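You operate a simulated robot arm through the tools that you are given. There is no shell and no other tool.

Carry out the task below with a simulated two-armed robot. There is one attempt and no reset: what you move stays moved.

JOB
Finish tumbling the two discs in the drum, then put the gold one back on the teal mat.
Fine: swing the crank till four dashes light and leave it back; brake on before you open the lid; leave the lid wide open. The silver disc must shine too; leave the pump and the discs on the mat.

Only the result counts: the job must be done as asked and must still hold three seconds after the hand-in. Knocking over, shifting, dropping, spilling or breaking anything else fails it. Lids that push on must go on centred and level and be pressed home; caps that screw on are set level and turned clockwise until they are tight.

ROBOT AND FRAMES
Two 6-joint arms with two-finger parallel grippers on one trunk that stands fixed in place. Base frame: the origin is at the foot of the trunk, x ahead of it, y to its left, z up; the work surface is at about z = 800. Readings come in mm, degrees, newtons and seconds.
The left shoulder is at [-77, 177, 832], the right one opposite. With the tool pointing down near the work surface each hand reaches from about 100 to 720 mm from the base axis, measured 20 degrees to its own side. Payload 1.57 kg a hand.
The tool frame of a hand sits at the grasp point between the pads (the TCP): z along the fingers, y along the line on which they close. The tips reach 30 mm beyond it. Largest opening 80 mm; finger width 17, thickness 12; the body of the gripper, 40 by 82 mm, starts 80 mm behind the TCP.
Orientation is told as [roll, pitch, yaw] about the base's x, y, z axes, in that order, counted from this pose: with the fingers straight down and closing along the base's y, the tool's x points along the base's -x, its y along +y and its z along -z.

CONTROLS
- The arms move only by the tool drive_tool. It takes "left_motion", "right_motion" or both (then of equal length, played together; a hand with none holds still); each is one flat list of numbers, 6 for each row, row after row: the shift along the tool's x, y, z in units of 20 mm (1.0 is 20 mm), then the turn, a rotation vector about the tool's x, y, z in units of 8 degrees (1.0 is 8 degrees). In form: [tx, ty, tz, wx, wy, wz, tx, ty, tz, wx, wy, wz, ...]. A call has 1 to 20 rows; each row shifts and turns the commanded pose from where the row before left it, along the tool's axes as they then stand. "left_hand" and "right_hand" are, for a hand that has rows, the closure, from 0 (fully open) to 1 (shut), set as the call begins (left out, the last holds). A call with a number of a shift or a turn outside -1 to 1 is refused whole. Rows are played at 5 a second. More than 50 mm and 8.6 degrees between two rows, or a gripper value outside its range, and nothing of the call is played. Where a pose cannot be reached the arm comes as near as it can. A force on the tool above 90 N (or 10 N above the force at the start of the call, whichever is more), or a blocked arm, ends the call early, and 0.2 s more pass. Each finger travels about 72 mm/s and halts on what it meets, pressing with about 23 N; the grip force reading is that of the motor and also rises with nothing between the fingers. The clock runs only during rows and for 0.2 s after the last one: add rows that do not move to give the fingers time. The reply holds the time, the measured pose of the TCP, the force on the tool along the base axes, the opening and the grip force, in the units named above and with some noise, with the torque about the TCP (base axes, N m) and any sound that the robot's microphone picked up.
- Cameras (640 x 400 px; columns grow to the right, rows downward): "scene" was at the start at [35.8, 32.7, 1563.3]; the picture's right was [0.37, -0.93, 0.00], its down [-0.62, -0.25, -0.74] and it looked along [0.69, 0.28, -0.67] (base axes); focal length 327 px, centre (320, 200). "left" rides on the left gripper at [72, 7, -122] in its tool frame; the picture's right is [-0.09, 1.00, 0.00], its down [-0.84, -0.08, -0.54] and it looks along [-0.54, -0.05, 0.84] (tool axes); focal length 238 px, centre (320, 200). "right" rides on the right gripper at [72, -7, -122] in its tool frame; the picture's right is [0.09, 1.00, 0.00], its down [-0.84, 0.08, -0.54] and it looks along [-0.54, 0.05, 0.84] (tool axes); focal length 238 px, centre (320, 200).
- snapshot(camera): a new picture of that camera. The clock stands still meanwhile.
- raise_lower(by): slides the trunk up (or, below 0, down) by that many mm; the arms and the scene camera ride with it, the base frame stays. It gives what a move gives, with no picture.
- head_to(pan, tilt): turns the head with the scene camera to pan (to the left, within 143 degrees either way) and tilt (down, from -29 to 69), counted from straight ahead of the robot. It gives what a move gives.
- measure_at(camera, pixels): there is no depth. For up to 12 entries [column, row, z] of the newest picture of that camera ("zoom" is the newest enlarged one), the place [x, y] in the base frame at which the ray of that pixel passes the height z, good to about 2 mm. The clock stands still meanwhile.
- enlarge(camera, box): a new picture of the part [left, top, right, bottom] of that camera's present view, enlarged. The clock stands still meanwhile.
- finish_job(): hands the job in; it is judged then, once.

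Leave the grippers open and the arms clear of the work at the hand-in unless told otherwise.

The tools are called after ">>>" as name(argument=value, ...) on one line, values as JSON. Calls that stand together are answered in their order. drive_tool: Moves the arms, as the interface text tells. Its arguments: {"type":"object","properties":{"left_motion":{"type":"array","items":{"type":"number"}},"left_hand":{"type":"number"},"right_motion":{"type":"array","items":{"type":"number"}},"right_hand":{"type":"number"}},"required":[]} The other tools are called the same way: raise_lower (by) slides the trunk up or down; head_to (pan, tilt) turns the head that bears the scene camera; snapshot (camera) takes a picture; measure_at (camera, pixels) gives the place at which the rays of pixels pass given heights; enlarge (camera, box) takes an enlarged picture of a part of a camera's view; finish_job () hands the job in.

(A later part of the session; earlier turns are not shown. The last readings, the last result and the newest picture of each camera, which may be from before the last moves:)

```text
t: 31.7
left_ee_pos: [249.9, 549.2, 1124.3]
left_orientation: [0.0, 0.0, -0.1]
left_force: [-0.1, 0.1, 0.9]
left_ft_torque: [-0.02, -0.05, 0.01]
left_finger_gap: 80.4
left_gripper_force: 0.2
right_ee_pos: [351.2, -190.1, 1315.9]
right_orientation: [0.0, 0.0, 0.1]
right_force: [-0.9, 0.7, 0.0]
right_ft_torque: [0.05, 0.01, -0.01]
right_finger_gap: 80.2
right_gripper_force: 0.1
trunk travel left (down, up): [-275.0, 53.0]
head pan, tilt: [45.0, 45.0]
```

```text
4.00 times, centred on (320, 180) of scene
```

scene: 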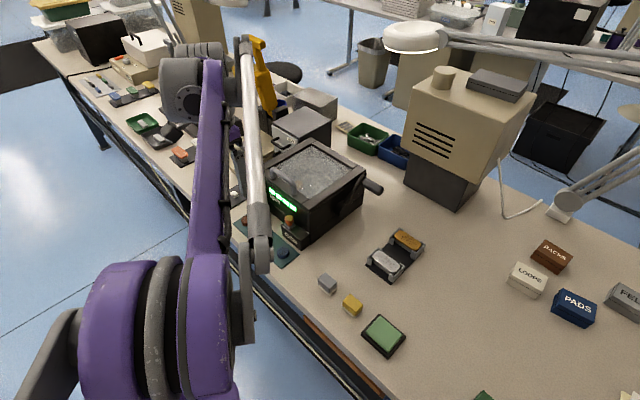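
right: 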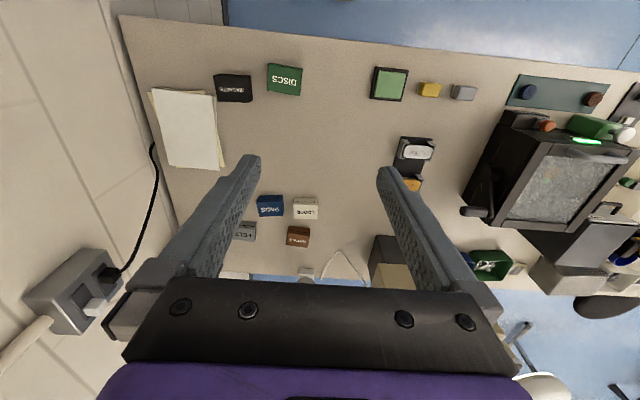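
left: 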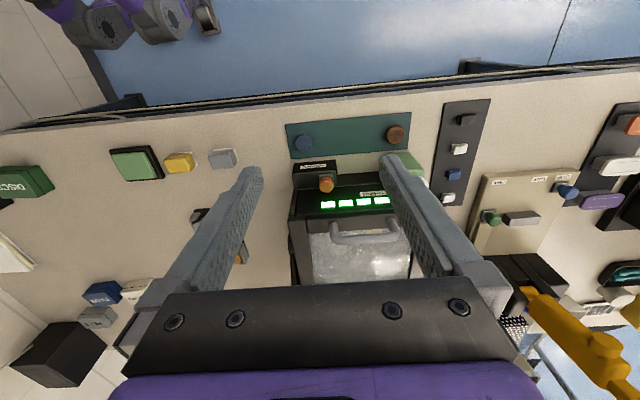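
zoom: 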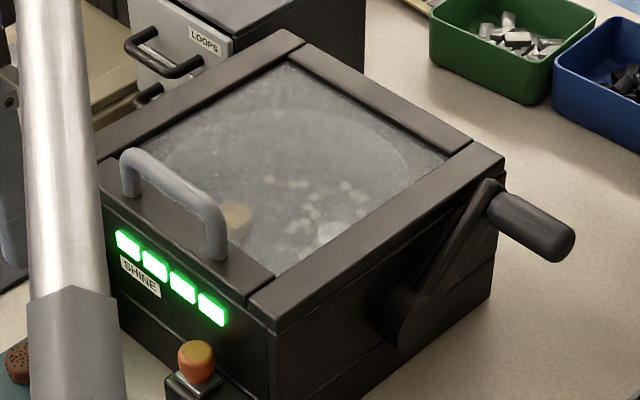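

Drum front face is at x≈398 and the lid handle hangs near (408, 552–665, ~1000), so a vertical hand would be close to it. I'll pitch the fingers 30° forward, set a 44 mm gap, and move to a standoff behind the brake knob (383, 547, 875).

>>> drive_tool(left_motion=[0, 0, 0, 0, -0.94, 0, 0, 0, 0, 0, -0.94, 0, 0, 0, 0, 0, -0.94, 0, 0, 0, 0, 0, -0.93, 0, 0.05, -0.01, 0.958, 0, 0, 0, 0.05, -0.01, 0.958, 0, 0, 0, 0.05, -0.01, 0.958, 0, 0, 0, 0.05, -0.01, 0.958, 0, 0, 0, 0.05, -0.01, 0.958, 0, 0, 0, 0.05, -0.01, 0.958, 0, 0, 0, 0.05, -0.01, 0.958, 0, 0, 0, 0.05, -0.01, 0.958, 0, 0, 0], left_hand=0.45)

>>> snapshot(camera="left")

>>> snapshot(camera="scene")

```text
t: 34.3
left_ee_pos: [318.5, 548.0, 986.8]
left_orientation: [0.0, -29.9, 0.0]
left_force: [0.1, -0.5, -0.1]
left_ft_torque: [0.04, 0.01, -0.04]
left_finger_gap: 44.0
left_gripper_force: 0.1
right_ee_pos: [350.7, -188.9, 1315.8]
right_orientation: [-0.1, 0.0, 0.0]
right_force: [-0.7, 0.8, 0.3]
right_ft_torque: [-0.01, -0.04, -0.02]
right_finger_gap: 79.9
right_gripper_force: 0.1
trunk travel left (down, up): [-275.0, 53.0]
head pan, tilt: [45.0, 45.0]
```

```text
taken
```

left: 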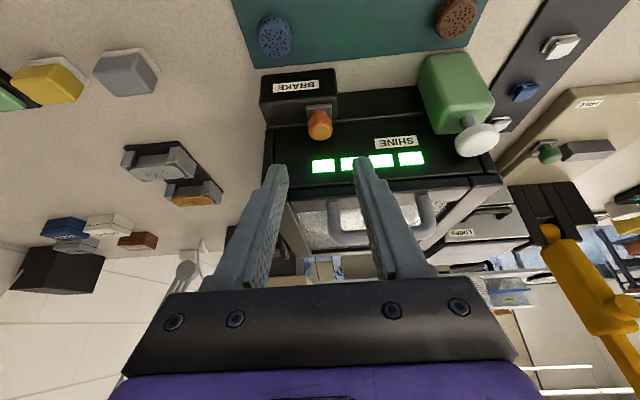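

```text
taken
```

scene: 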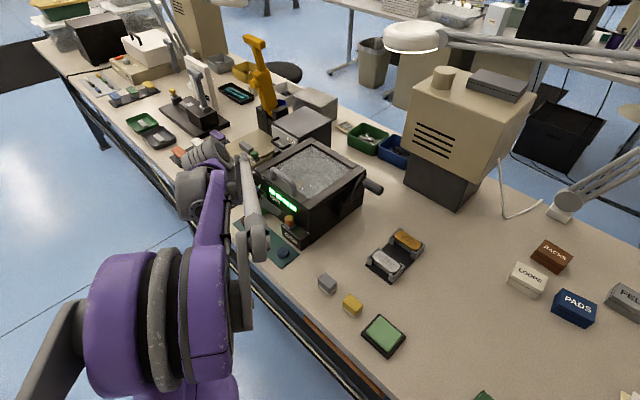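

The view shows the brake knob at (319, 124). I'll enlarge it and measure it again.

>>> enlarge(camera="left", box=[250, 60, 400, 170])

>>> measure_at(camera="left", pixels=[[319, 126, 875], [319, 126, 865], [320, 107, 850], [265, 100, 850], [334, 97, 850], [305, 66, 802], [335, 97, 845], [410, 197, 990], [431, 228, 990], [334, 228, 990]])

```text
3.64 times, centred on (325, 115) of left
```

zoom: 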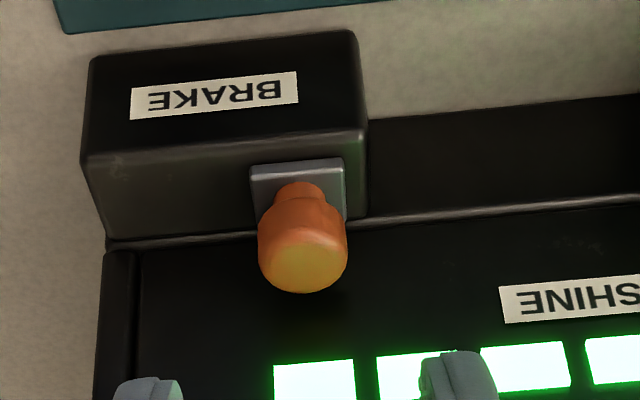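

```text
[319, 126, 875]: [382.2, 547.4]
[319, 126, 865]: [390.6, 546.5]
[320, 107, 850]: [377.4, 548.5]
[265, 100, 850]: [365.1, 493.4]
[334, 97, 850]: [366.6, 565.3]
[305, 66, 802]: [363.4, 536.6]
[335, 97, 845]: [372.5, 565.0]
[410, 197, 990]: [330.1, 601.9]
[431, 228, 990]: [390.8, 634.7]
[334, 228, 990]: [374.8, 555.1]
```

The orange knob sits on a square slider at the left end of the brake box (box y 491–568, knob y 547), so it should slide right (−y). I'll advance so the fingers straddle it.

>>> drive_tool(left_motion=[0.01, 0, 0.9, 0, 0, 0, 0.01, 0, 0.9, 0, 0, 0, 0.01, 0, 0.9, 0, 0, 0, 0.01, 0, 0.9, 0, 0, 0, 0.01, 0, 0.9, 0, 0, 0, 0.01, 0, 0.8, 0, 0, 0])

>>> snapshot(camera="left")

>>> enlarge(camera="scene", box=[235, 150, 355, 260])

```text
t: 35.7
left_ee_pos: [372.2, 548.5, 895.3]
left_orientation: [0.0, -30.0, -0.1]
left_force: [-0.2, -0.7, -0.6]
left_ft_torque: [0.0, 0.0, 0.02]
left_finger_gap: 44.0
left_gripper_force: 0.1
right_ee_pos: [351.0, -189.2, 1316.3]
right_orientation: [0.0, 0.0, -0.1]
right_force: [0.2, -0.7, -0.2]
right_ft_torque: [0.01, 0.01, 0.01]
right_finger_gap: 80.2
right_gripper_force: 0.1
trunk travel left (down, up): [-275.0, 53.0]
head pan, tilt: [45.0, 45.0]
```

```text
taken
```

left: 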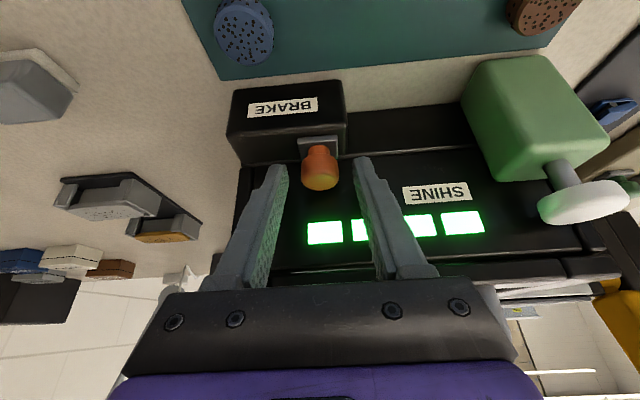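

```text
3.64 times, centred on (295, 205) of scene
```

zoom: 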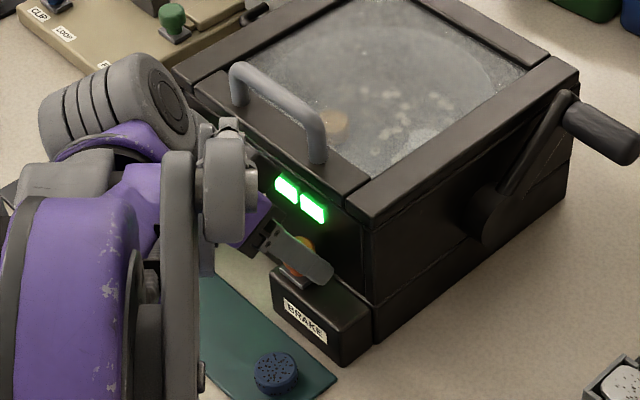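

The knob is between the fingertips. I push gently toward −y in small rows.

>>> drive_tool(left_motion=[0, -0.4, 0, 0, 0, 0, 0, -0.4, 0, 0, 0, 0, 0, -0.3, 0, 0, 0, 0])

>>> snapshot(camera="left")

```text
t: 36.5
left_ee_pos: [371.7, 525.1, 894.1]
left_orientation: [-0.1, -30.0, 0.0]
left_force: [0.0, 2.3, -0.1]
left_ft_torque: [0.02, 0.01, 0.04]
left_finger_gap: 44.6
left_gripper_force: 0.9
right_ee_pos: [350.9, -189.5, 1316.5]
right_orientation: [0.1, 0.0, -0.1]
right_force: [-0.6, -0.1, 0.2]
right_ft_torque: [0.0, 0.01, 0.02]
right_finger_gap: 79.9
right_gripper_force: 0.1
trunk travel left (down, up): [-275.0, 53.0]
head pan, tilt: [45.0, 45.0]
```

```text
taken
```

left: 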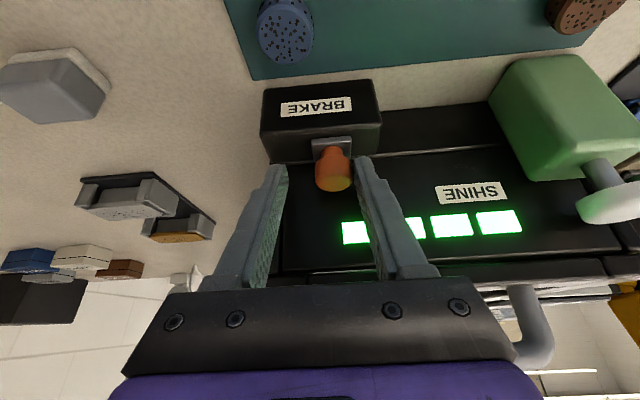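

The knob slides: it has moved to the right with about 2 N. I'll go on in the same direction until a stop.

>>> drive_tool(left_motion=[0, -0.35, 0, 0, 0, 0, 0, -0.35, 0, 0, 0, 0, 0, -0.3, 0, 0, 0, 0])

>>> snapshot(camera="left")

```text
t: 37.3
left_ee_pos: [371.6, 505.7, 894.5]
left_orientation: [0.0, -30.0, 0.1]
left_force: [0.3, 1.0, -0.3]
left_ft_torque: [0.01, 0.01, 0.03]
left_finger_gap: 44.6
left_gripper_force: 0.3
right_ee_pos: [351.4, -189.0, 1316.6]
right_orientation: [0.0, 0.0, 0.0]
right_force: [0.3, -1.0, -0.1]
right_ft_torque: [0.01, -0.06, -0.01]
right_finger_gap: 80.1
right_gripper_force: 0.0
trunk travel left (down, up): [-275.0, 53.0]
head pan, tilt: [45.0, 45.0]
```

```text
taken
```

left: 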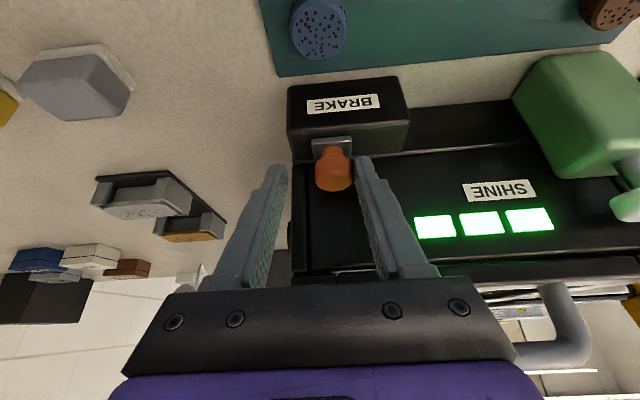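

Still sliding. I'll push a few more mm until it meets its stop.

>>> drive_tool(left_motion=[0, -0.25, 0, 0, 0, 0, 0, -0.25, 0, 0, 0, 0, 0, -0.2, 0, 0, 0, 0])

>>> snapshot(camera="left")

```text
t: 38.1
left_ee_pos: [372.6, 494.0, 894.0]
left_orientation: [0.1, -30.1, 0.0]
left_force: [0.0, 12.4, 2.5]
left_ft_torque: [0.4, -0.18, 0.2]
left_finger_gap: 55.0
left_gripper_force: 6.5
right_ee_pos: [350.8, -188.0, 1317.2]
right_orientation: [-0.1, 0.0, -0.1]
right_force: [-0.3, 0.1, -0.1]
right_ft_torque: [0.02, -0.01, -0.01]
right_finger_gap: 80.0
right_gripper_force: 0.0
trunk travel left (down, up): [-275.0, 53.0]
head pan, tilt: [45.0, 45.0]
```

```text
taken
```

left: 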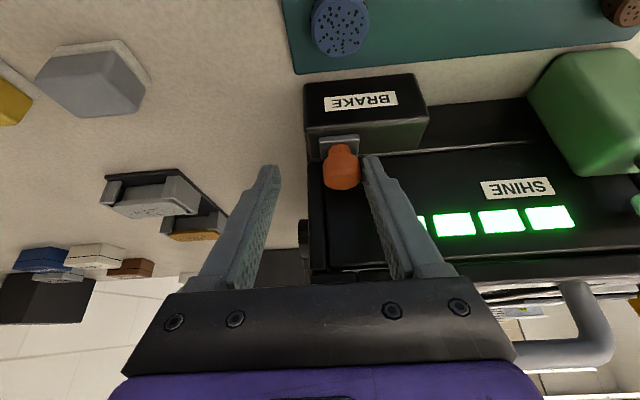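

The knob has reached the end stop (12 N), so the brake is on. I ease off +y, then retreat along the fingers and check.

>>> drive_tool(left_motion=[0, 0.45, 0, 0, 0, 0, 0, 0, 0, 0, 0, 0, 0, 0, -0.9, 0, 0, 0, 0, 0, -0.9, 0, 0, 0, 0, 0, -0.9, 0, 0, 0, 0, 0, -0.9, 0, 0, 0, 0, 0, -0.9, 0, 0, 0, 0, 0, -0.9, 0, 0, 0, 0, 0, -0.9, 0, 0, 0, 0, 0, -0.9, 0, 0, 0])

>>> snapshot(camera="left")

>>> snapshot(camera="scene")

```text
t: 40.3
left_ee_pos: [299.0, 498.8, 1019.7]
left_orientation: [0.0, -30.0, 0.0]
left_force: [0.6, -0.1, -0.4]
left_ft_torque: [0.0, -0.02, -0.03]
left_finger_gap: 43.8
left_gripper_force: 0.0
right_ee_pos: [350.3, -190.6, 1317.3]
right_orientation: [0.0, 0.0, -0.1]
right_force: [0.4, -0.1, 1.0]
right_ft_torque: [0.01, 0.04, -0.01]
right_finger_gap: 80.2
right_gripper_force: 0.1
trunk travel left (down, up): [-275.0, 53.0]
head pan, tilt: [45.0, 45.0]
```

```text
taken
```

left: 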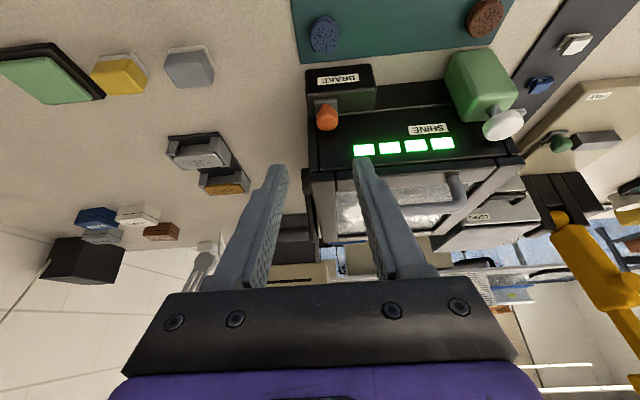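

```text
taken
```

scene: 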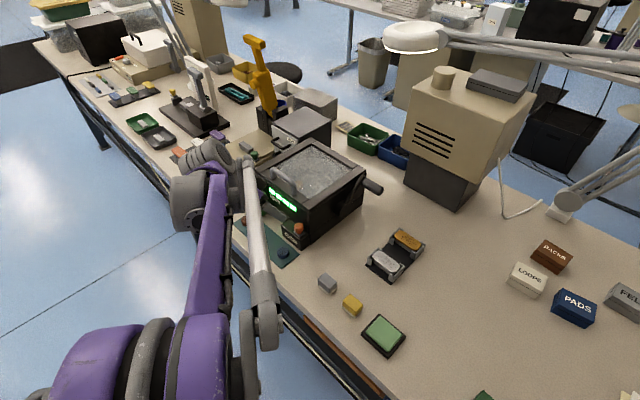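

The brake is now on with the knob at the right end. Next is the lid handle, and I need its exact geometry. I'll open the fingers and shift the hand left and up so the handle lies between the fingers in view.

>>> drive_tool(left_motion=[-0.2, 0.9, -0.35, 0, 0, 0, -0.2, 0.9, -0.35, 0, 0, 0, -0.2, 0.9, -0.35, 0, 0, 0, -0.2, 0.9, -0.35, 0, 0, 0, -0.2, 0.9, -0.35, 0, 0, 0, 0, 0.9, 0, 0, 0, 0], left_hand=0)

>>> snapshot(camera="left")

>>> enlarge(camera="left", box=[230, 80, 410, 280])

>>> snapshot(camera="scene")

>>> enlarge(camera="scene", box=[255, 130, 385, 230])

```text
t: 41.7
left_ee_pos: [298.9, 609.6, 1059.7]
left_orientation: [-0.1, -30.1, 0.1]
left_force: [0.8, -0.5, 0.1]
left_ft_torque: [-0.01, 0.02, 0.01]
left_finger_gap: 79.8
left_gripper_force: 0.0
right_ee_pos: [350.6, -189.4, 1317.5]
right_orientation: [0.1, 0.0, 0.0]
right_force: [0.0, -0.4, -0.4]
right_ft_torque: [-0.04, 0.02, 0.0]
right_finger_gap: 80.0
right_gripper_force: 0.1
trunk travel left (down, up): [-275.0, 53.0]
head pan, tilt: [45.0, 45.0]
```

```text
taken
```

left: 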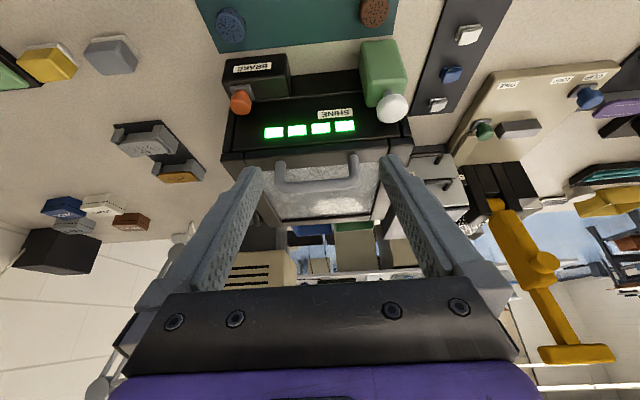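

```text
2.00 times, centred on (320, 180) of left
```

zoom: 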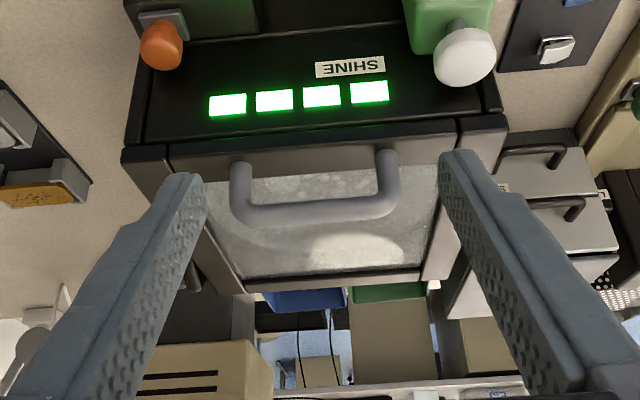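

```text
taken
```

scene: 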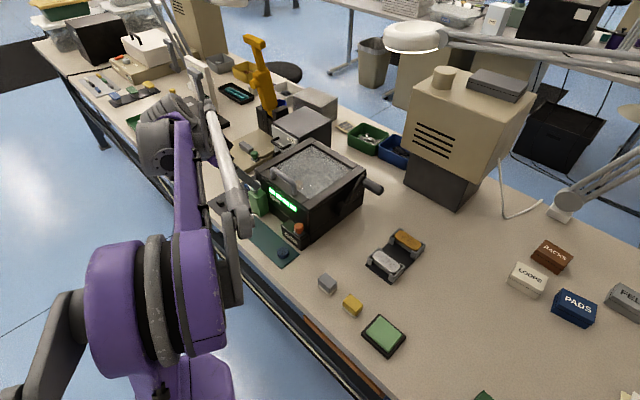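

```text
4.00 times, centred on (320, 180) of scene
```

zoom: 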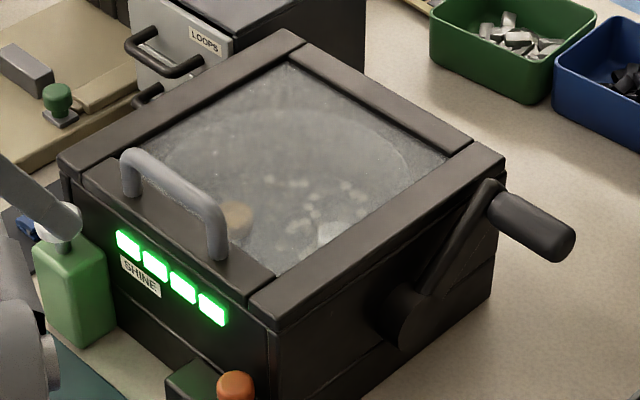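

I'll measure matching handle and lid points in both pictures.

>>> measure_at(camera="left", pixels=[[282.5, 186, 1000], [352.5, 182.5, 1000], [317.5, 185, 1000], [317.5, 185, 990], [280, 166, 965], [351.5, 159, 965], [221, 156, 960], [221, 156, 970], [277.5, 225, 960], [225, 151.5, 950], [388, 148, 960]])

>>> measure_at(camera="zoom", pixels=[[175, 180, 1000], [175, 180, 990], [212, 208, 1000], [132, 160, 1000], [218, 255, 965], [132, 192, 965], [275, 325, 960], [275, 325, 970], [504, 158, 960], [58, 158, 960], [290, 30, 960]])

```text
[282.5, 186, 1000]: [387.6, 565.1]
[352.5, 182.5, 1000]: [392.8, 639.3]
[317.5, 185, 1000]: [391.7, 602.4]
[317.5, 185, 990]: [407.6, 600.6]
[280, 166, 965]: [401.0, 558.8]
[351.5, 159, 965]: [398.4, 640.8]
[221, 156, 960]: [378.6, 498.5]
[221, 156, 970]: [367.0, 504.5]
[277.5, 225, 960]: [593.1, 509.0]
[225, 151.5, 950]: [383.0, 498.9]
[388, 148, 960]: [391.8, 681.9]
```

```text
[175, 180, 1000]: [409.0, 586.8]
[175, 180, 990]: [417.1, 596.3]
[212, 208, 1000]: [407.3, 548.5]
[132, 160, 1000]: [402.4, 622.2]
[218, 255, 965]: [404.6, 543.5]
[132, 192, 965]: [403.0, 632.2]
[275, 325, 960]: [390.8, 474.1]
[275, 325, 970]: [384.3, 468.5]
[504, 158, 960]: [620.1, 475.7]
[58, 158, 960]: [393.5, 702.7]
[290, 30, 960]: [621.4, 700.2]
```

From both views: lid top is at z≈948, lid front at x≈397, hinge side at x≈628, and the handle bar is centred at about (417, 600, 985) with a ~27 mm gap below it. I'll close the fingers and pitch the tool level (pointing +x) while still clear of the drum.

>>> drive_tool(left_motion=[0, 0, 0, 0, -0.94, 0, 0, 0, 0, 0, -0.94, 0, 0, 0, 0, 0, -0.94, 0, 0, 0, 0, 0, -0.94, 0, 0, 0, 0, 0, -0.94, 0, 0, 0, 0, 0, -0.94, 0, 0, 0, 0, 0, -0.94, 0, 0, 0, 0, 0, -0.91, 0], left_hand=1)

>>> snapshot(camera="left")

>>> snapshot(camera="scene")

```text
t: 43.5
left_ee_pos: [297.5, 609.0, 1059.5]
left_orientation: [-179.7, -89.9, 179.6]
left_force: [0.0, 0.3, 0.0]
left_ft_torque: [-0.04, 0.0, -0.01]
left_finger_gap: 0.0
left_gripper_force: 21.0
right_ee_pos: [349.7, -189.0, 1316.0]
right_orientation: [0.0, 0.1, 0.0]
right_force: [-0.9, 0.1, 0.3]
right_ft_torque: [-0.03, 0.0, -0.04]
right_finger_gap: 80.0
right_gripper_force: 0.1
trunk travel left (down, up): [-275.0, 53.0]
head pan, tilt: [45.0, 45.0]
```

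```text
taken
```

left: 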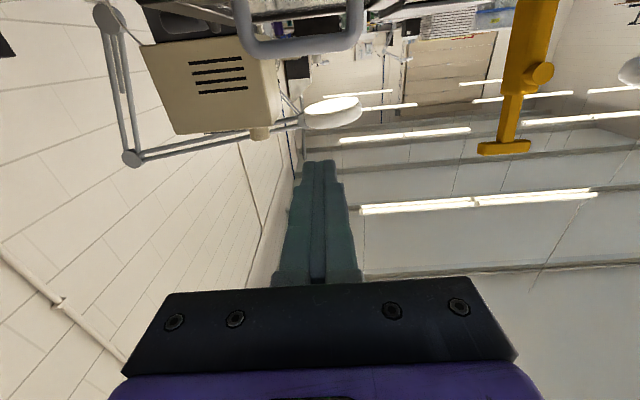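

```text
taken
```

scene: 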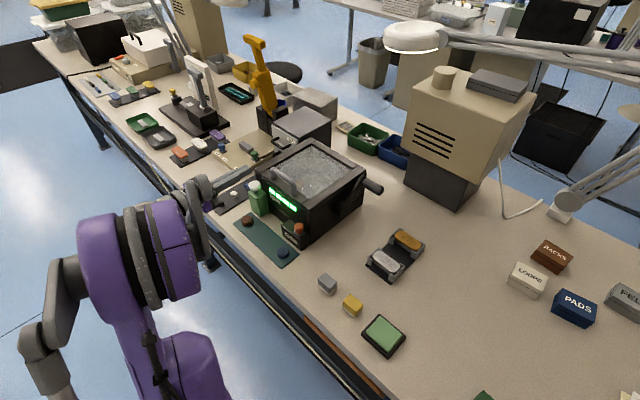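

The handle bar appears at the picture's top around (300, 45); from this level view it's good for height. I'll enlarge it.

>>> enlarge(camera="left", box=[200, 0, 400, 110])

>>> measure_at(camera="left", pixels=[[245, 20, 970], [355, 20, 970], [300, 15, 960]])

```text
3.20 times, centred on (300, 55) of left
```

zoom: 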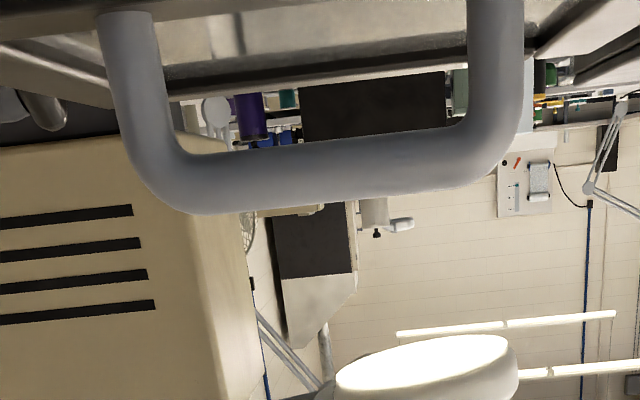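

```text
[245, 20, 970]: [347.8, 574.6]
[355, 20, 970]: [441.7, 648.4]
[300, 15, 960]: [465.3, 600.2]
```

The bar spans z 981–994 and the lid top is ~948. I'll lower the level hand to z≈968, shift to y=600, then slide the closed fingertips under the bar.

>>> drive_tool(left_motion=[0.92, -0.1, 0, 0, 0, 0, 0.92, -0.1, 0, 0, 0, 0, 0.92, -0.1, 0, 0, 0, 0, 0.92, -0.1, 0, 0, 0, 0, 0.89, -0.05, 0, 0, 0, 0, 0, 0, 0.9, 0, 0, 0, 0, 0, 0.9, 0, 0, 0, 0, 0, 0.9, 0, 0, 0])

>>> snapshot(camera="left")

>>> enlarge(camera="scene", box=[215, 120, 375, 250])

```text
t: 45.3
left_ee_pos: [351.7, 598.6, 969.8]
left_orientation: [13.5, -89.9, -13.3]
left_force: [0.3, 0.8, 0.6]
left_ft_torque: [0.0, 0.01, 0.03]
left_finger_gap: 0.1
left_gripper_force: 21.5
right_ee_pos: [351.0, -191.2, 1316.9]
right_orientation: [0.0, 0.1, 0.0]
right_force: [-0.4, -0.2, 0.5]
right_ft_torque: [-0.01, -0.01, 0.0]
right_finger_gap: 80.1
right_gripper_force: 0.1
trunk travel left (down, up): [-275.0, 53.0]
head pan, tilt: [45.0, 45.0]
```

```text
taken
```

left: 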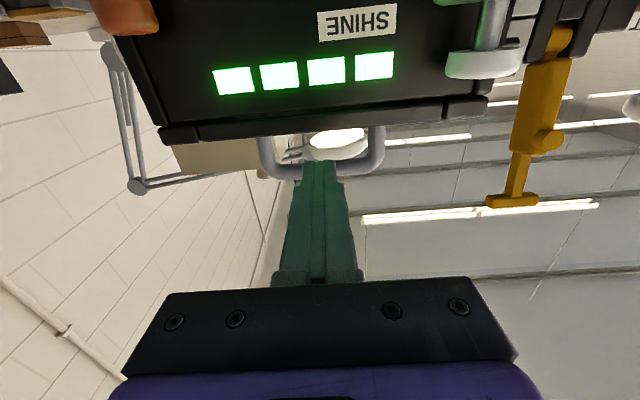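

```text
3.08 times, centred on (295, 185) of scene
```

zoom: 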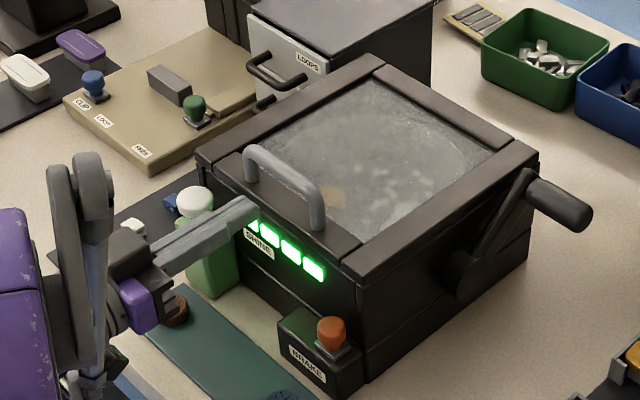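

The fingertips line up with the gap under the bar, at z 970. I slide forward 55 mm.

>>> drive_tool(left_motion=[0, 0, 0.7, 0, 0, 0, 0, 0, 0.7, 0, 0, 0, 0, 0, 0.7, 0, 0, 0, 0, 0, 0.65, 0, 0, 0])

>>> snapshot(camera="left")

>>> enlarge(camera="scene", box=[235, 130, 335, 220])

```text
t: 46.3
left_ee_pos: [406.7, 598.6, 968.1]
left_orientation: [-2.7, -89.8, 2.6]
left_force: [0.2, -0.5, 0.6]
left_ft_torque: [0.02, 0.0, 0.0]
left_finger_gap: 0.3
left_gripper_force: 21.3
right_ee_pos: [350.8, -189.2, 1316.4]
right_orientation: [0.0, 0.0, 0.0]
right_force: [0.5, -0.2, -0.3]
right_ft_torque: [-0.02, 0.0, 0.0]
right_finger_gap: 80.0
right_gripper_force: 0.1
trunk travel left (down, up): [-275.0, 53.0]
head pan, tilt: [45.0, 45.0]
```

```text
taken
```

left: 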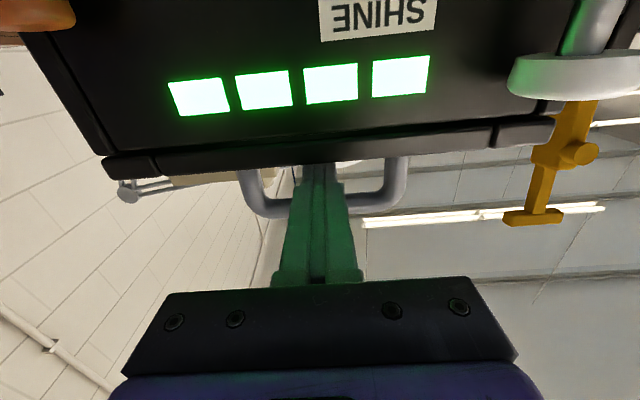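

```text
4.44 times, centred on (285, 175) of scene
```

zoom: 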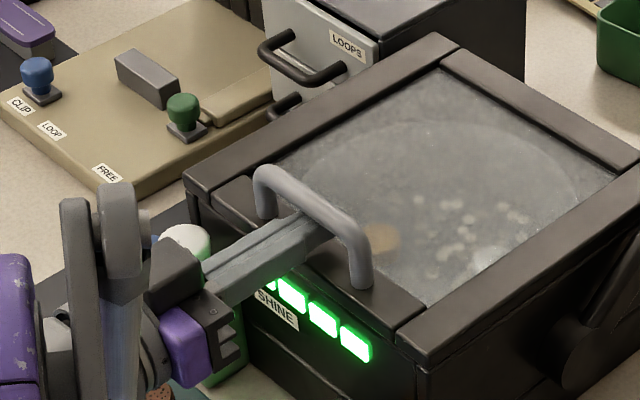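

The fingertips are inside the handle. I lift by about 25 mm in small rows and watch the force.

>>> drive_tool(left_motion=[-0.4, 0, 0, 0, 0, 0, -0.4, 0, 0, 0, 0, 0, -0.4, 0, 0, 0, 0, 0])

>>> enlarge(camera="scene", box=[235, 130, 335, 220])

```text
t: 47.1
left_ee_pos: [407.3, 599.7, 991.0]
left_orientation: [4.3, -89.9, -4.2]
left_force: [0.2, -0.6, -1.8]
left_ft_torque: [-0.01, 0.04, -0.02]
left_finger_gap: 0.0
left_gripper_force: 21.3
right_ee_pos: [351.1, -188.8, 1316.1]
right_orientation: [0.0, 0.0, -0.1]
right_force: [-0.2, -0.3, -0.7]
right_ft_torque: [0.03, 0.01, -0.02]
right_finger_gap: 79.9
right_gripper_force: 0.0
trunk travel left (down, up): [-275.0, 53.0]
head pan, tilt: [45.0, 45.0]
```

```text
4.44 times, centred on (285, 175) of scene
```

zoom: 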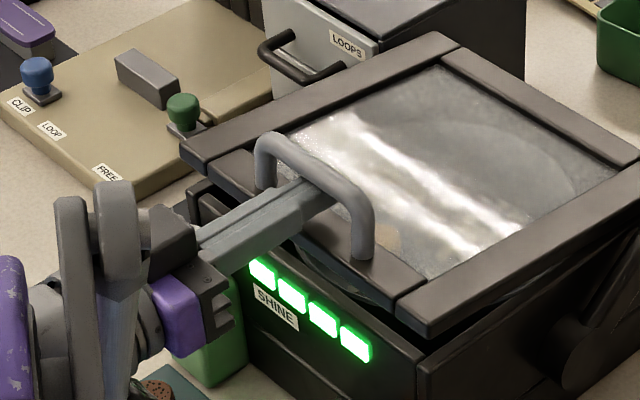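

The lid opens with only ~2 N. To learn whether the hinge holds by friction, I lower the hand 10 mm and look.

>>> drive_tool(left_motion=[0.3, 0, 0, 0, 0, 0, 0.2, 0, 0, 0, 0, 0, 0, 0, 0, 0, 0, 0])

>>> enlarge(camera="scene", box=[235, 130, 335, 220])

```text
t: 47.9
left_ee_pos: [408.0, 599.4, 980.4]
left_orientation: [-1.0, -89.8, 1.0]
left_force: [-0.1, 0.0, -0.3]
left_ft_torque: [-0.01, 0.03, -0.03]
left_finger_gap: 0.0
left_gripper_force: 21.0
right_ee_pos: [349.0, -190.0, 1316.4]
right_orientation: [-0.2, 0.0, 0.0]
right_force: [0.2, 0.5, -0.2]
right_ft_torque: [0.01, -0.04, -0.02]
right_finger_gap: 80.0
right_gripper_force: 0.1
trunk travel left (down, up): [-275.0, 53.0]
head pan, tilt: [45.0, 45.0]
```

```text
4.44 times, centred on (285, 175) of scene
```

zoom: 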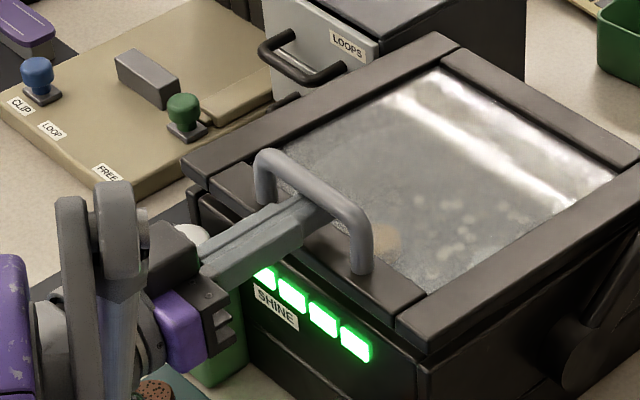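

The lid falls back with the hand, so I need one continuous motion with support. My plan is to hook with the gripper rolled 90° (fingers stacked), so the lower finger can come under the lid. First I lower the lid gently and withdraw.

>>> drive_tool(left_motion=[0.3, 0, 0, 0, 0, 0, 0.35, 0, 0, 0, 0, 0, 0, 0, -0.9, 0, 0, 0, 0, 0, -0.9, 0, 0, 0, 0, 0, -0.9, 0, 0, 0, 0, 0, -0.9, 0, 0, 0, 0, 0, -0.9, 0, 0, 0, 0, 0, -0.9, 0, 0, 0])

>>> raise_lower(by=53)

>>> snapshot(camera="scene")

>>> enlarge(camera="scene", box=[215, 120, 375, 250])

```text
t: 49.7
left_ee_pos: [299.1, 599.1, 970.6]
left_orientation: [10.6, -90.0, -10.6]
left_force: [0.1, 0.8, 0.2]
left_ft_torque: [0.02, 0.0, 0.02]
left_finger_gap: 0.0
left_gripper_force: 21.4
right_ee_pos: [351.2, -189.6, 1317.0]
right_orientation: [0.1, 0.0, 0.1]
right_force: [-0.2, -0.7, 0.6]
right_ft_torque: [0.01, 0.02, -0.02]
right_finger_gap: 79.9
right_gripper_force: 0.0
trunk travel left (down, up): [-275.0, 53.0]
head pan, tilt: [45.0, 45.0]
```

```text
t: 50.7
left_ee_pos: [297.9, 600.1, 1021.7]
left_orientation: [5.1, -89.9, -5.2]
left_force: [-0.1, 0.0, -0.7]
left_ft_torque: [0.02, -0.01, -0.01]
left_finger_gap: 0.0
left_gripper_force: 21.2
right_ee_pos: [350.1, -188.5, 1367.9]
right_orientation: [-0.1, 0.0, 0.0]
right_force: [-0.5, -0.1, 0.9]
right_ft_torque: [-0.03, -0.03, 0.02]
right_finger_gap: 79.9
right_gripper_force: 0.1
trunk travel left (down, up): [-328.0, 0.0]
head pan, tilt: [45.0, 45.0]
```

```text
taken
```

scene: 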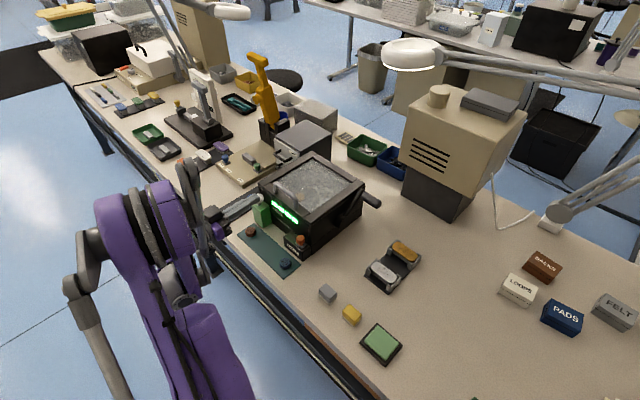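

```text
3.08 times, centred on (295, 185) of scene
```

zoom: 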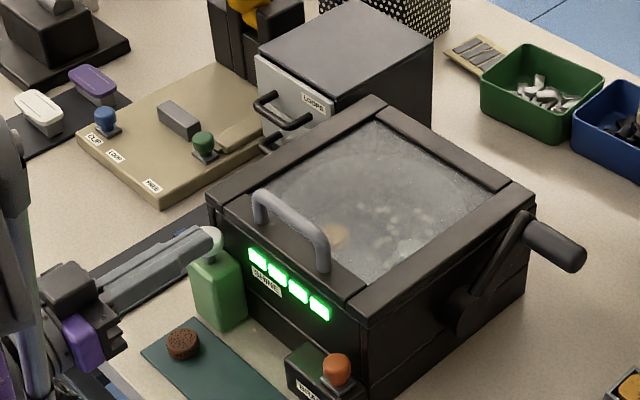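

The lid is closed again and the trunk is up. Now I roll the gripper −90° about its own axis and open it, then pitch 30° down.

>>> drive_tool(left_motion=[0, 0, 0, 0, 0, -1, 0, 0, 0, 0, 0, -1, 0, 0, 0, 0, 0, -1, 0, 0, 0, 0, 0, -1, 0, 0, 0, 0, 0, -1, 0, 0, 0, 0, 0, -1, 0, 0, 0, 0, 0, -1, 0, 0, 0, 0, 0, -1, 0, 0, 0, 0, 0, -1, 0, 0, 0, 0, 0, -1, 0, 0, 0, 0, 0, -1, 0, 0, 0, 0, 0, -0.25, 0, 0, 0, -0.94, 0, 0, 0, 0, 0, -0.94, 0, 0, 0, 0, 0, -0.94, 0, 0, 0, 0, 0, -0.93, 0, 0], left_hand=0)

>>> snapshot(camera="left")

>>> snapshot(camera="scene")

```text
t: 54.1
left_ee_pos: [298.2, 598.8, 1022.3]
left_orientation: [-59.8, 0.0, 90.0]
left_force: [-1.0, 0.6, -0.9]
left_ft_torque: [0.01, 0.03, 0.01]
left_finger_gap: 80.0
left_gripper_force: 0.0
right_ee_pos: [350.3, -188.7, 1367.7]
right_orientation: [0.0, 0.0, 0.1]
right_force: [-0.6, -0.4, -0.7]
right_ft_torque: [0.01, -0.01, 0.02]
right_finger_gap: 79.8
right_gripper_force: 0.1
trunk travel left (down, up): [-328.0, 0.0]
head pan, tilt: [45.0, 45.0]
```

```text
taken
```

left: 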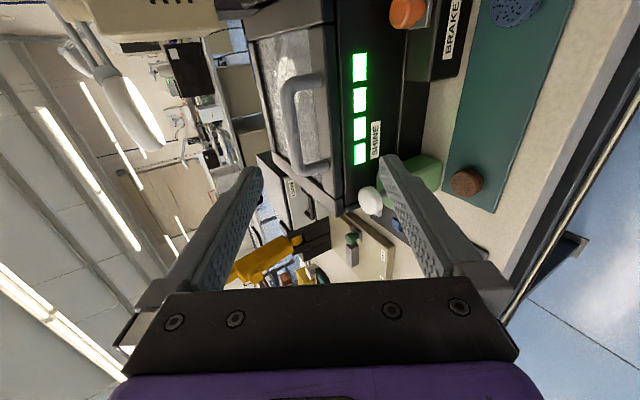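

```text
taken
```

scene: 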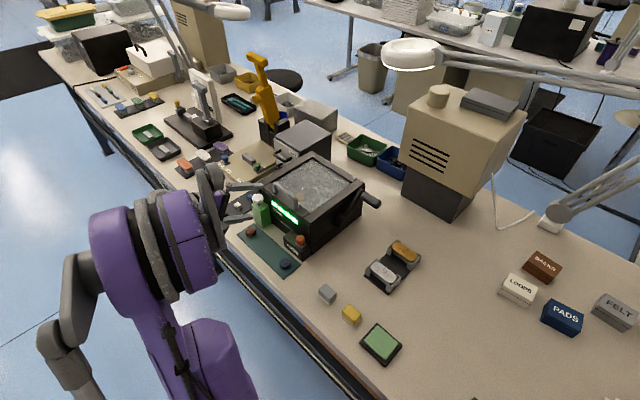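

The fingers are stacked now. I check the pump's position against the lower finger's path, and re-measure the bar from this picture.

>>> measure_at(camera="scene", pixels=[[257, 198, 890], [257, 198, 870], [266, 214, 850], [266, 214, 830], [254, 214, 850]])

>>> measure_at(camera="left", pixels=[[370, 202, 890], [370, 202, 870], [410, 160, 860], [425, 190, 840], [290, 120, 987], [360, 68, 930]])

>>> enlarge(camera="scene", box=[205, 150, 335, 260])

```text
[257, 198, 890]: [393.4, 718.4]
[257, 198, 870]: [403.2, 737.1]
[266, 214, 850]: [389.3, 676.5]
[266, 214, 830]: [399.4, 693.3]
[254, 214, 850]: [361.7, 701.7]
```

```text
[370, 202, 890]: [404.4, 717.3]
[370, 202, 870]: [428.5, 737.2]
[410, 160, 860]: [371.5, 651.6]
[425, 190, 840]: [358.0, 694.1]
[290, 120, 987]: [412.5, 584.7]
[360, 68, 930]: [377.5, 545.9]
```

```text
3.64 times, centred on (270, 205) of scene
```

zoom: 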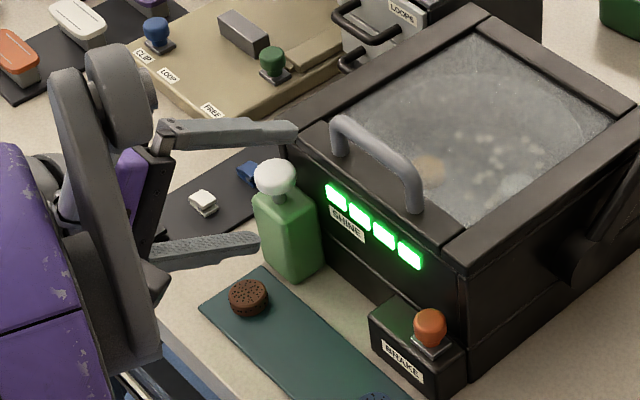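

The pump is at y ≥ 655, well clear of the fingers at y≈599. I move to the pre-insert pose, in line with the gap under the bar.

>>> drive_tool(left_motion=[0, 0.6, 0.25, 0, 0, 0, 0, 0.6, 0.25, 0, 0, 0, 0, 0.53, 0.21, 0, 0, 0, 0, 0, 0.8, 0, 0, 0, 0, 0, 0.8, 0, 0, 0])

>>> snapshot(camera="left")

>>> enlarge(camera="scene", box=[205, 130, 335, 240])

```text
t: 55.3
left_ee_pos: [321.5, 598.8, 968.5]
left_orientation: [-59.9, 0.0, 90.0]
left_force: [0.6, 1.0, -0.5]
left_ft_torque: [0.0, -0.03, 0.01]
left_finger_gap: 80.0
left_gripper_force: 0.0
right_ee_pos: [349.9, -188.6, 1367.7]
right_orientation: [0.0, 0.1, 0.0]
right_force: [0.5, 0.4, -0.5]
right_ft_torque: [0.02, 0.02, -0.01]
right_finger_gap: 79.8
right_gripper_force: 0.0
trunk travel left (down, up): [-328.0, 0.0]
head pan, tilt: [45.0, 45.0]
```

```text
taken
```

left: 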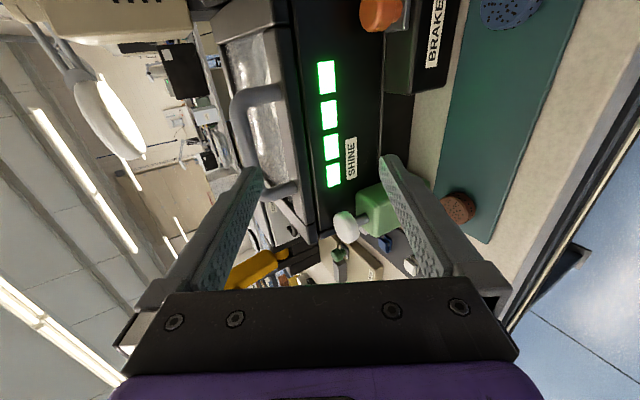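

```text
3.64 times, centred on (270, 185) of scene
```

zoom: 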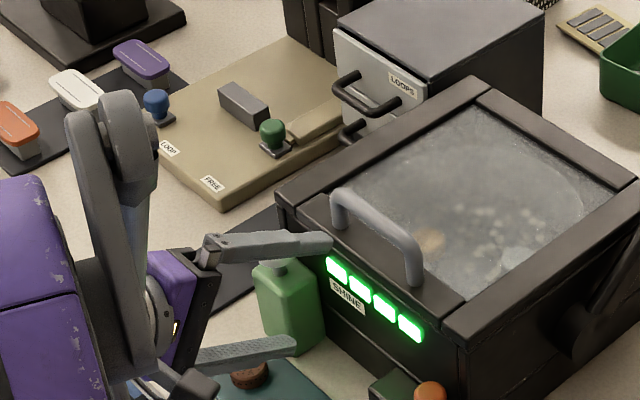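

The upper finger points at the gap under the bar. I insert about 57 mm along the fingers in small rows.

>>> drive_tool(left_motion=[0, 0, 0.7, 0, 0, 0, 0, 0, 0.7, 0, 0, 0, 0, 0, 0.7, 0, 0, 0, 0, 0, 0.7, 0, 0, 0])

>>> snapshot(camera="left")

>>> enlarge(camera="scene", box=[225, 140, 345, 240])

```text
t: 56.3
left_ee_pos: [371.5, 598.4, 939.3]
left_orientation: [-60.0, 0.1, 90.0]
left_force: [-0.6, 0.2, 0.5]
left_ft_torque: [0.01, 0.02, 0.01]
left_finger_gap: 80.0
left_gripper_force: 0.2
right_ee_pos: [350.4, -188.9, 1367.3]
right_orientation: [0.0, 0.0, -0.1]
right_force: [0.5, 0.7, 0.4]
right_ft_torque: [0.02, 0.02, 0.0]
right_finger_gap: 80.0
right_gripper_force: 0.1
trunk travel left (down, up): [-328.0, 0.0]
head pan, tilt: [45.0, 45.0]
```

```text
taken
```

left: 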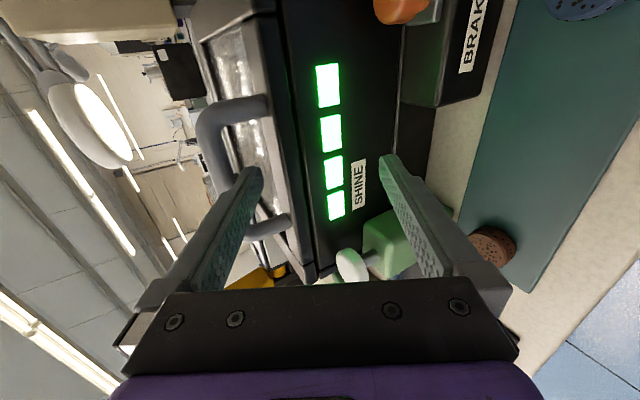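

```text
4.00 times, centred on (285, 190) of scene
```

zoom: 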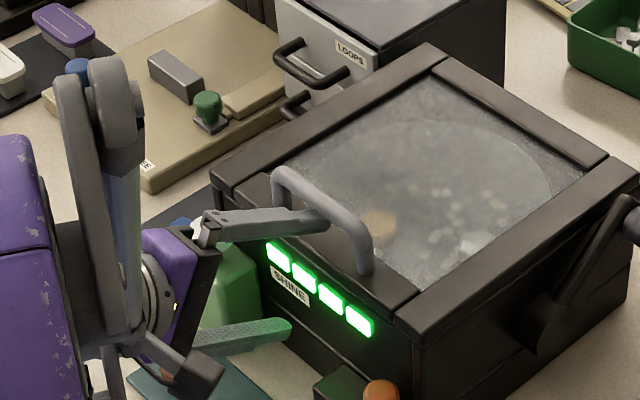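

The upper finger is inside the handle. Now I lift along the lid's arc to about 20°, keeping the pitch, with small rows.

>>> drive_tool(left_motion=[0, -0.275, 0, 0, 0, 0, 0, -0.448, -0.135, 0, 0, 0, 0, -0.448, -0.135, 0, 0, 0, 0, -0.459, -0.095, 0, 0, 0, 0, -0.459, -0.095, 0, 0, 0, 0, -0.466, -0.052, 0, 0, 0, 0, -0.466, -0.052, 0, 0, 0, 0, -0.469, -0.014, 0, 0, 0, 0, -0.469, -0.014, 0, 0, 0])

>>> snapshot(camera="left")

>>> enlarge(camera="scene", box=[225, 120, 385, 240])

```text
t: 58.3
left_ee_pos: [399.7, 598.3, 1013.8]
left_orientation: [-59.9, -0.1, 89.9]
left_force: [-1.9, -0.4, -0.5]
left_ft_torque: [0.01, -0.02, -0.05]
left_finger_gap: 78.8
left_gripper_force: 0.1
right_ee_pos: [349.8, -190.2, 1367.2]
right_orientation: [0.0, 0.0, -0.1]
right_force: [-0.3, 0.1, 0.5]
right_ft_torque: [0.02, 0.0, -0.02]
right_finger_gap: 80.1
right_gripper_force: 0.0
trunk travel left (down, up): [-328.0, 0.0]
head pan, tilt: [45.0, 45.0]
```

```text
taken
```

left: 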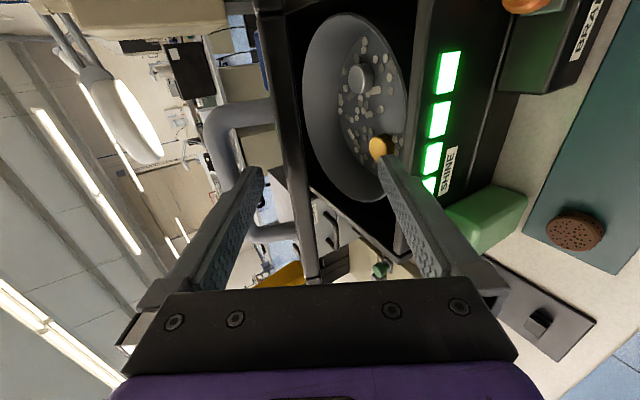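

```text
3.33 times, centred on (305, 180) of scene
```

zoom: 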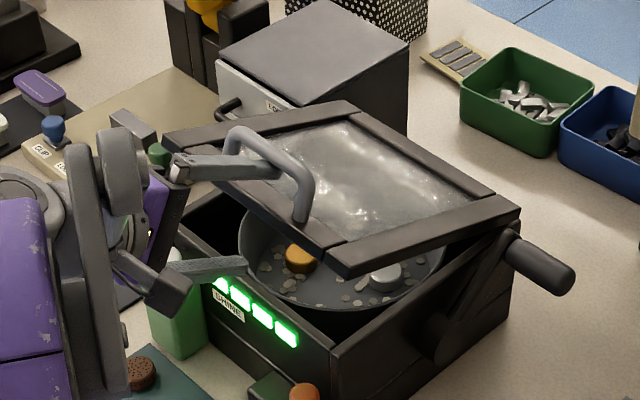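

The lid is opening well and I can see the gold and silver discs in the bowl. I continue along the arc to about 45°.

>>> drive_tool(left_motion=[0, -0.469, 0.027, 0, 0, 0, 0, -0.469, 0.027, 0, 0, 0, 0, -0.465, 0.07, 0, 0, 0, 0, -0.465, 0.07, 0, 0, 0, 0, -0.455, 0.108, 0, 0, 0, 0, -0.455, 0.108, 0, 0, 0, 0, -0.443, 0.148, 0, 0, 0, 0, -0.443, 0.148, 0, 0, 0, 0, -0.43, 0.185, 0, 0, 0, 0, -0.43, 0.185, 0, 0, 0])

>>> snapshot(camera="left")

>>> enlarge(camera="scene", box=[225, 90, 385, 240])

```text
t: 60.5
left_ee_pos: [464.7, 599.4, 1080.9]
left_orientation: [-59.8, 0.0, 89.9]
left_force: [-1.0, 0.7, -0.7]
left_ft_torque: [-0.05, 0.0, 0.01]
left_finger_gap: 79.1
left_gripper_force: 0.1
right_ee_pos: [349.6, -189.5, 1368.2]
right_orientation: [0.0, -0.1, 0.0]
right_force: [0.1, -0.1, 0.0]
right_ft_torque: [-0.01, -0.02, 0.0]
right_finger_gap: 80.0
right_gripper_force: 0.0
trunk travel left (down, up): [-328.0, 0.0]
head pan, tilt: [45.0, 45.0]
```

```text
taken
```

left: 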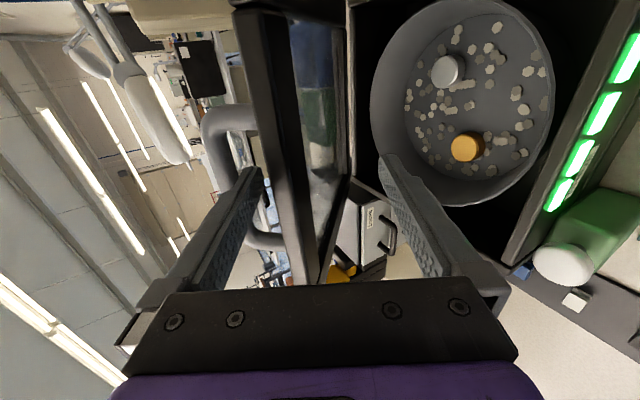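

```text
2.67 times, centred on (305, 165) of scene
```

zoom: 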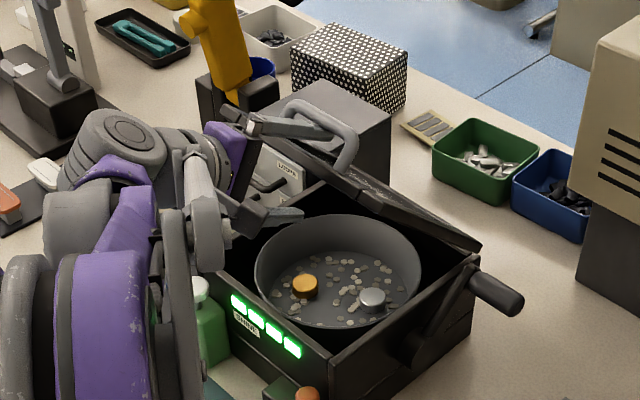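

The lid is now between the two fingers, at about 45–50°. I carry on to about 60°.

>>> drive_tool(left_motion=[0, -0.413, 0.225, 0, 0, 0, 0, -0.413, 0.225, 0, 0, 0, 0, -0.392, 0.26, 0, 0, 0, 0, -0.392, 0.26, 0, 0, 0, 0, -0.37, 0.29, 0, 0, 0, 0, -0.37, 0.29, 0, 0, 0])

>>> snapshot(camera="left")

>>> enlarge(camera="scene", box=[225, 90, 385, 240])

```text
t: 61.9
left_ee_pos: [514.5, 599.8, 1108.3]
left_orientation: [-59.8, 0.0, 89.9]
left_force: [-0.2, 0.9, -0.3]
left_ft_torque: [0.01, 0.03, -0.02]
left_finger_gap: 79.3
left_gripper_force: 0.0
right_ee_pos: [350.8, -188.6, 1367.2]
right_orientation: [0.1, -0.1, 0.0]
right_force: [0.7, -0.5, 0.0]
right_ft_torque: [0.0, 0.04, 0.01]
right_finger_gap: 79.8
right_gripper_force: 0.1
trunk travel left (down, up): [-328.0, 0.0]
head pan, tilt: [45.0, 45.0]
```

```text
taken
```

left: 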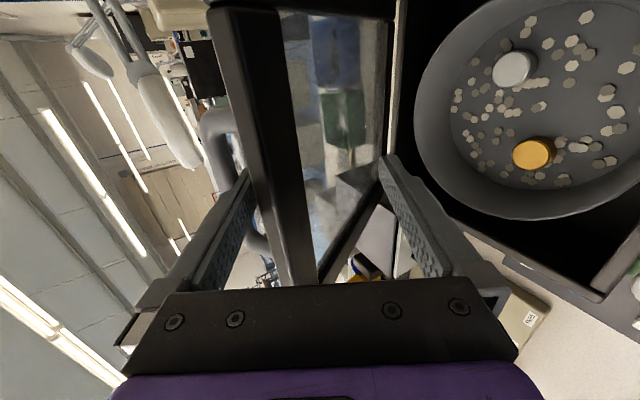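

```text
2.67 times, centred on (305, 165) of scene
```

zoom: 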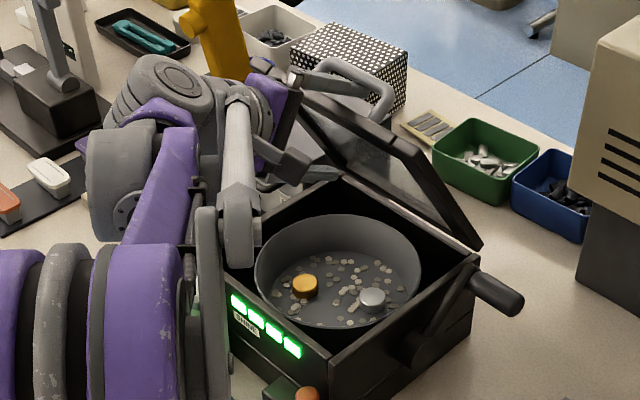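

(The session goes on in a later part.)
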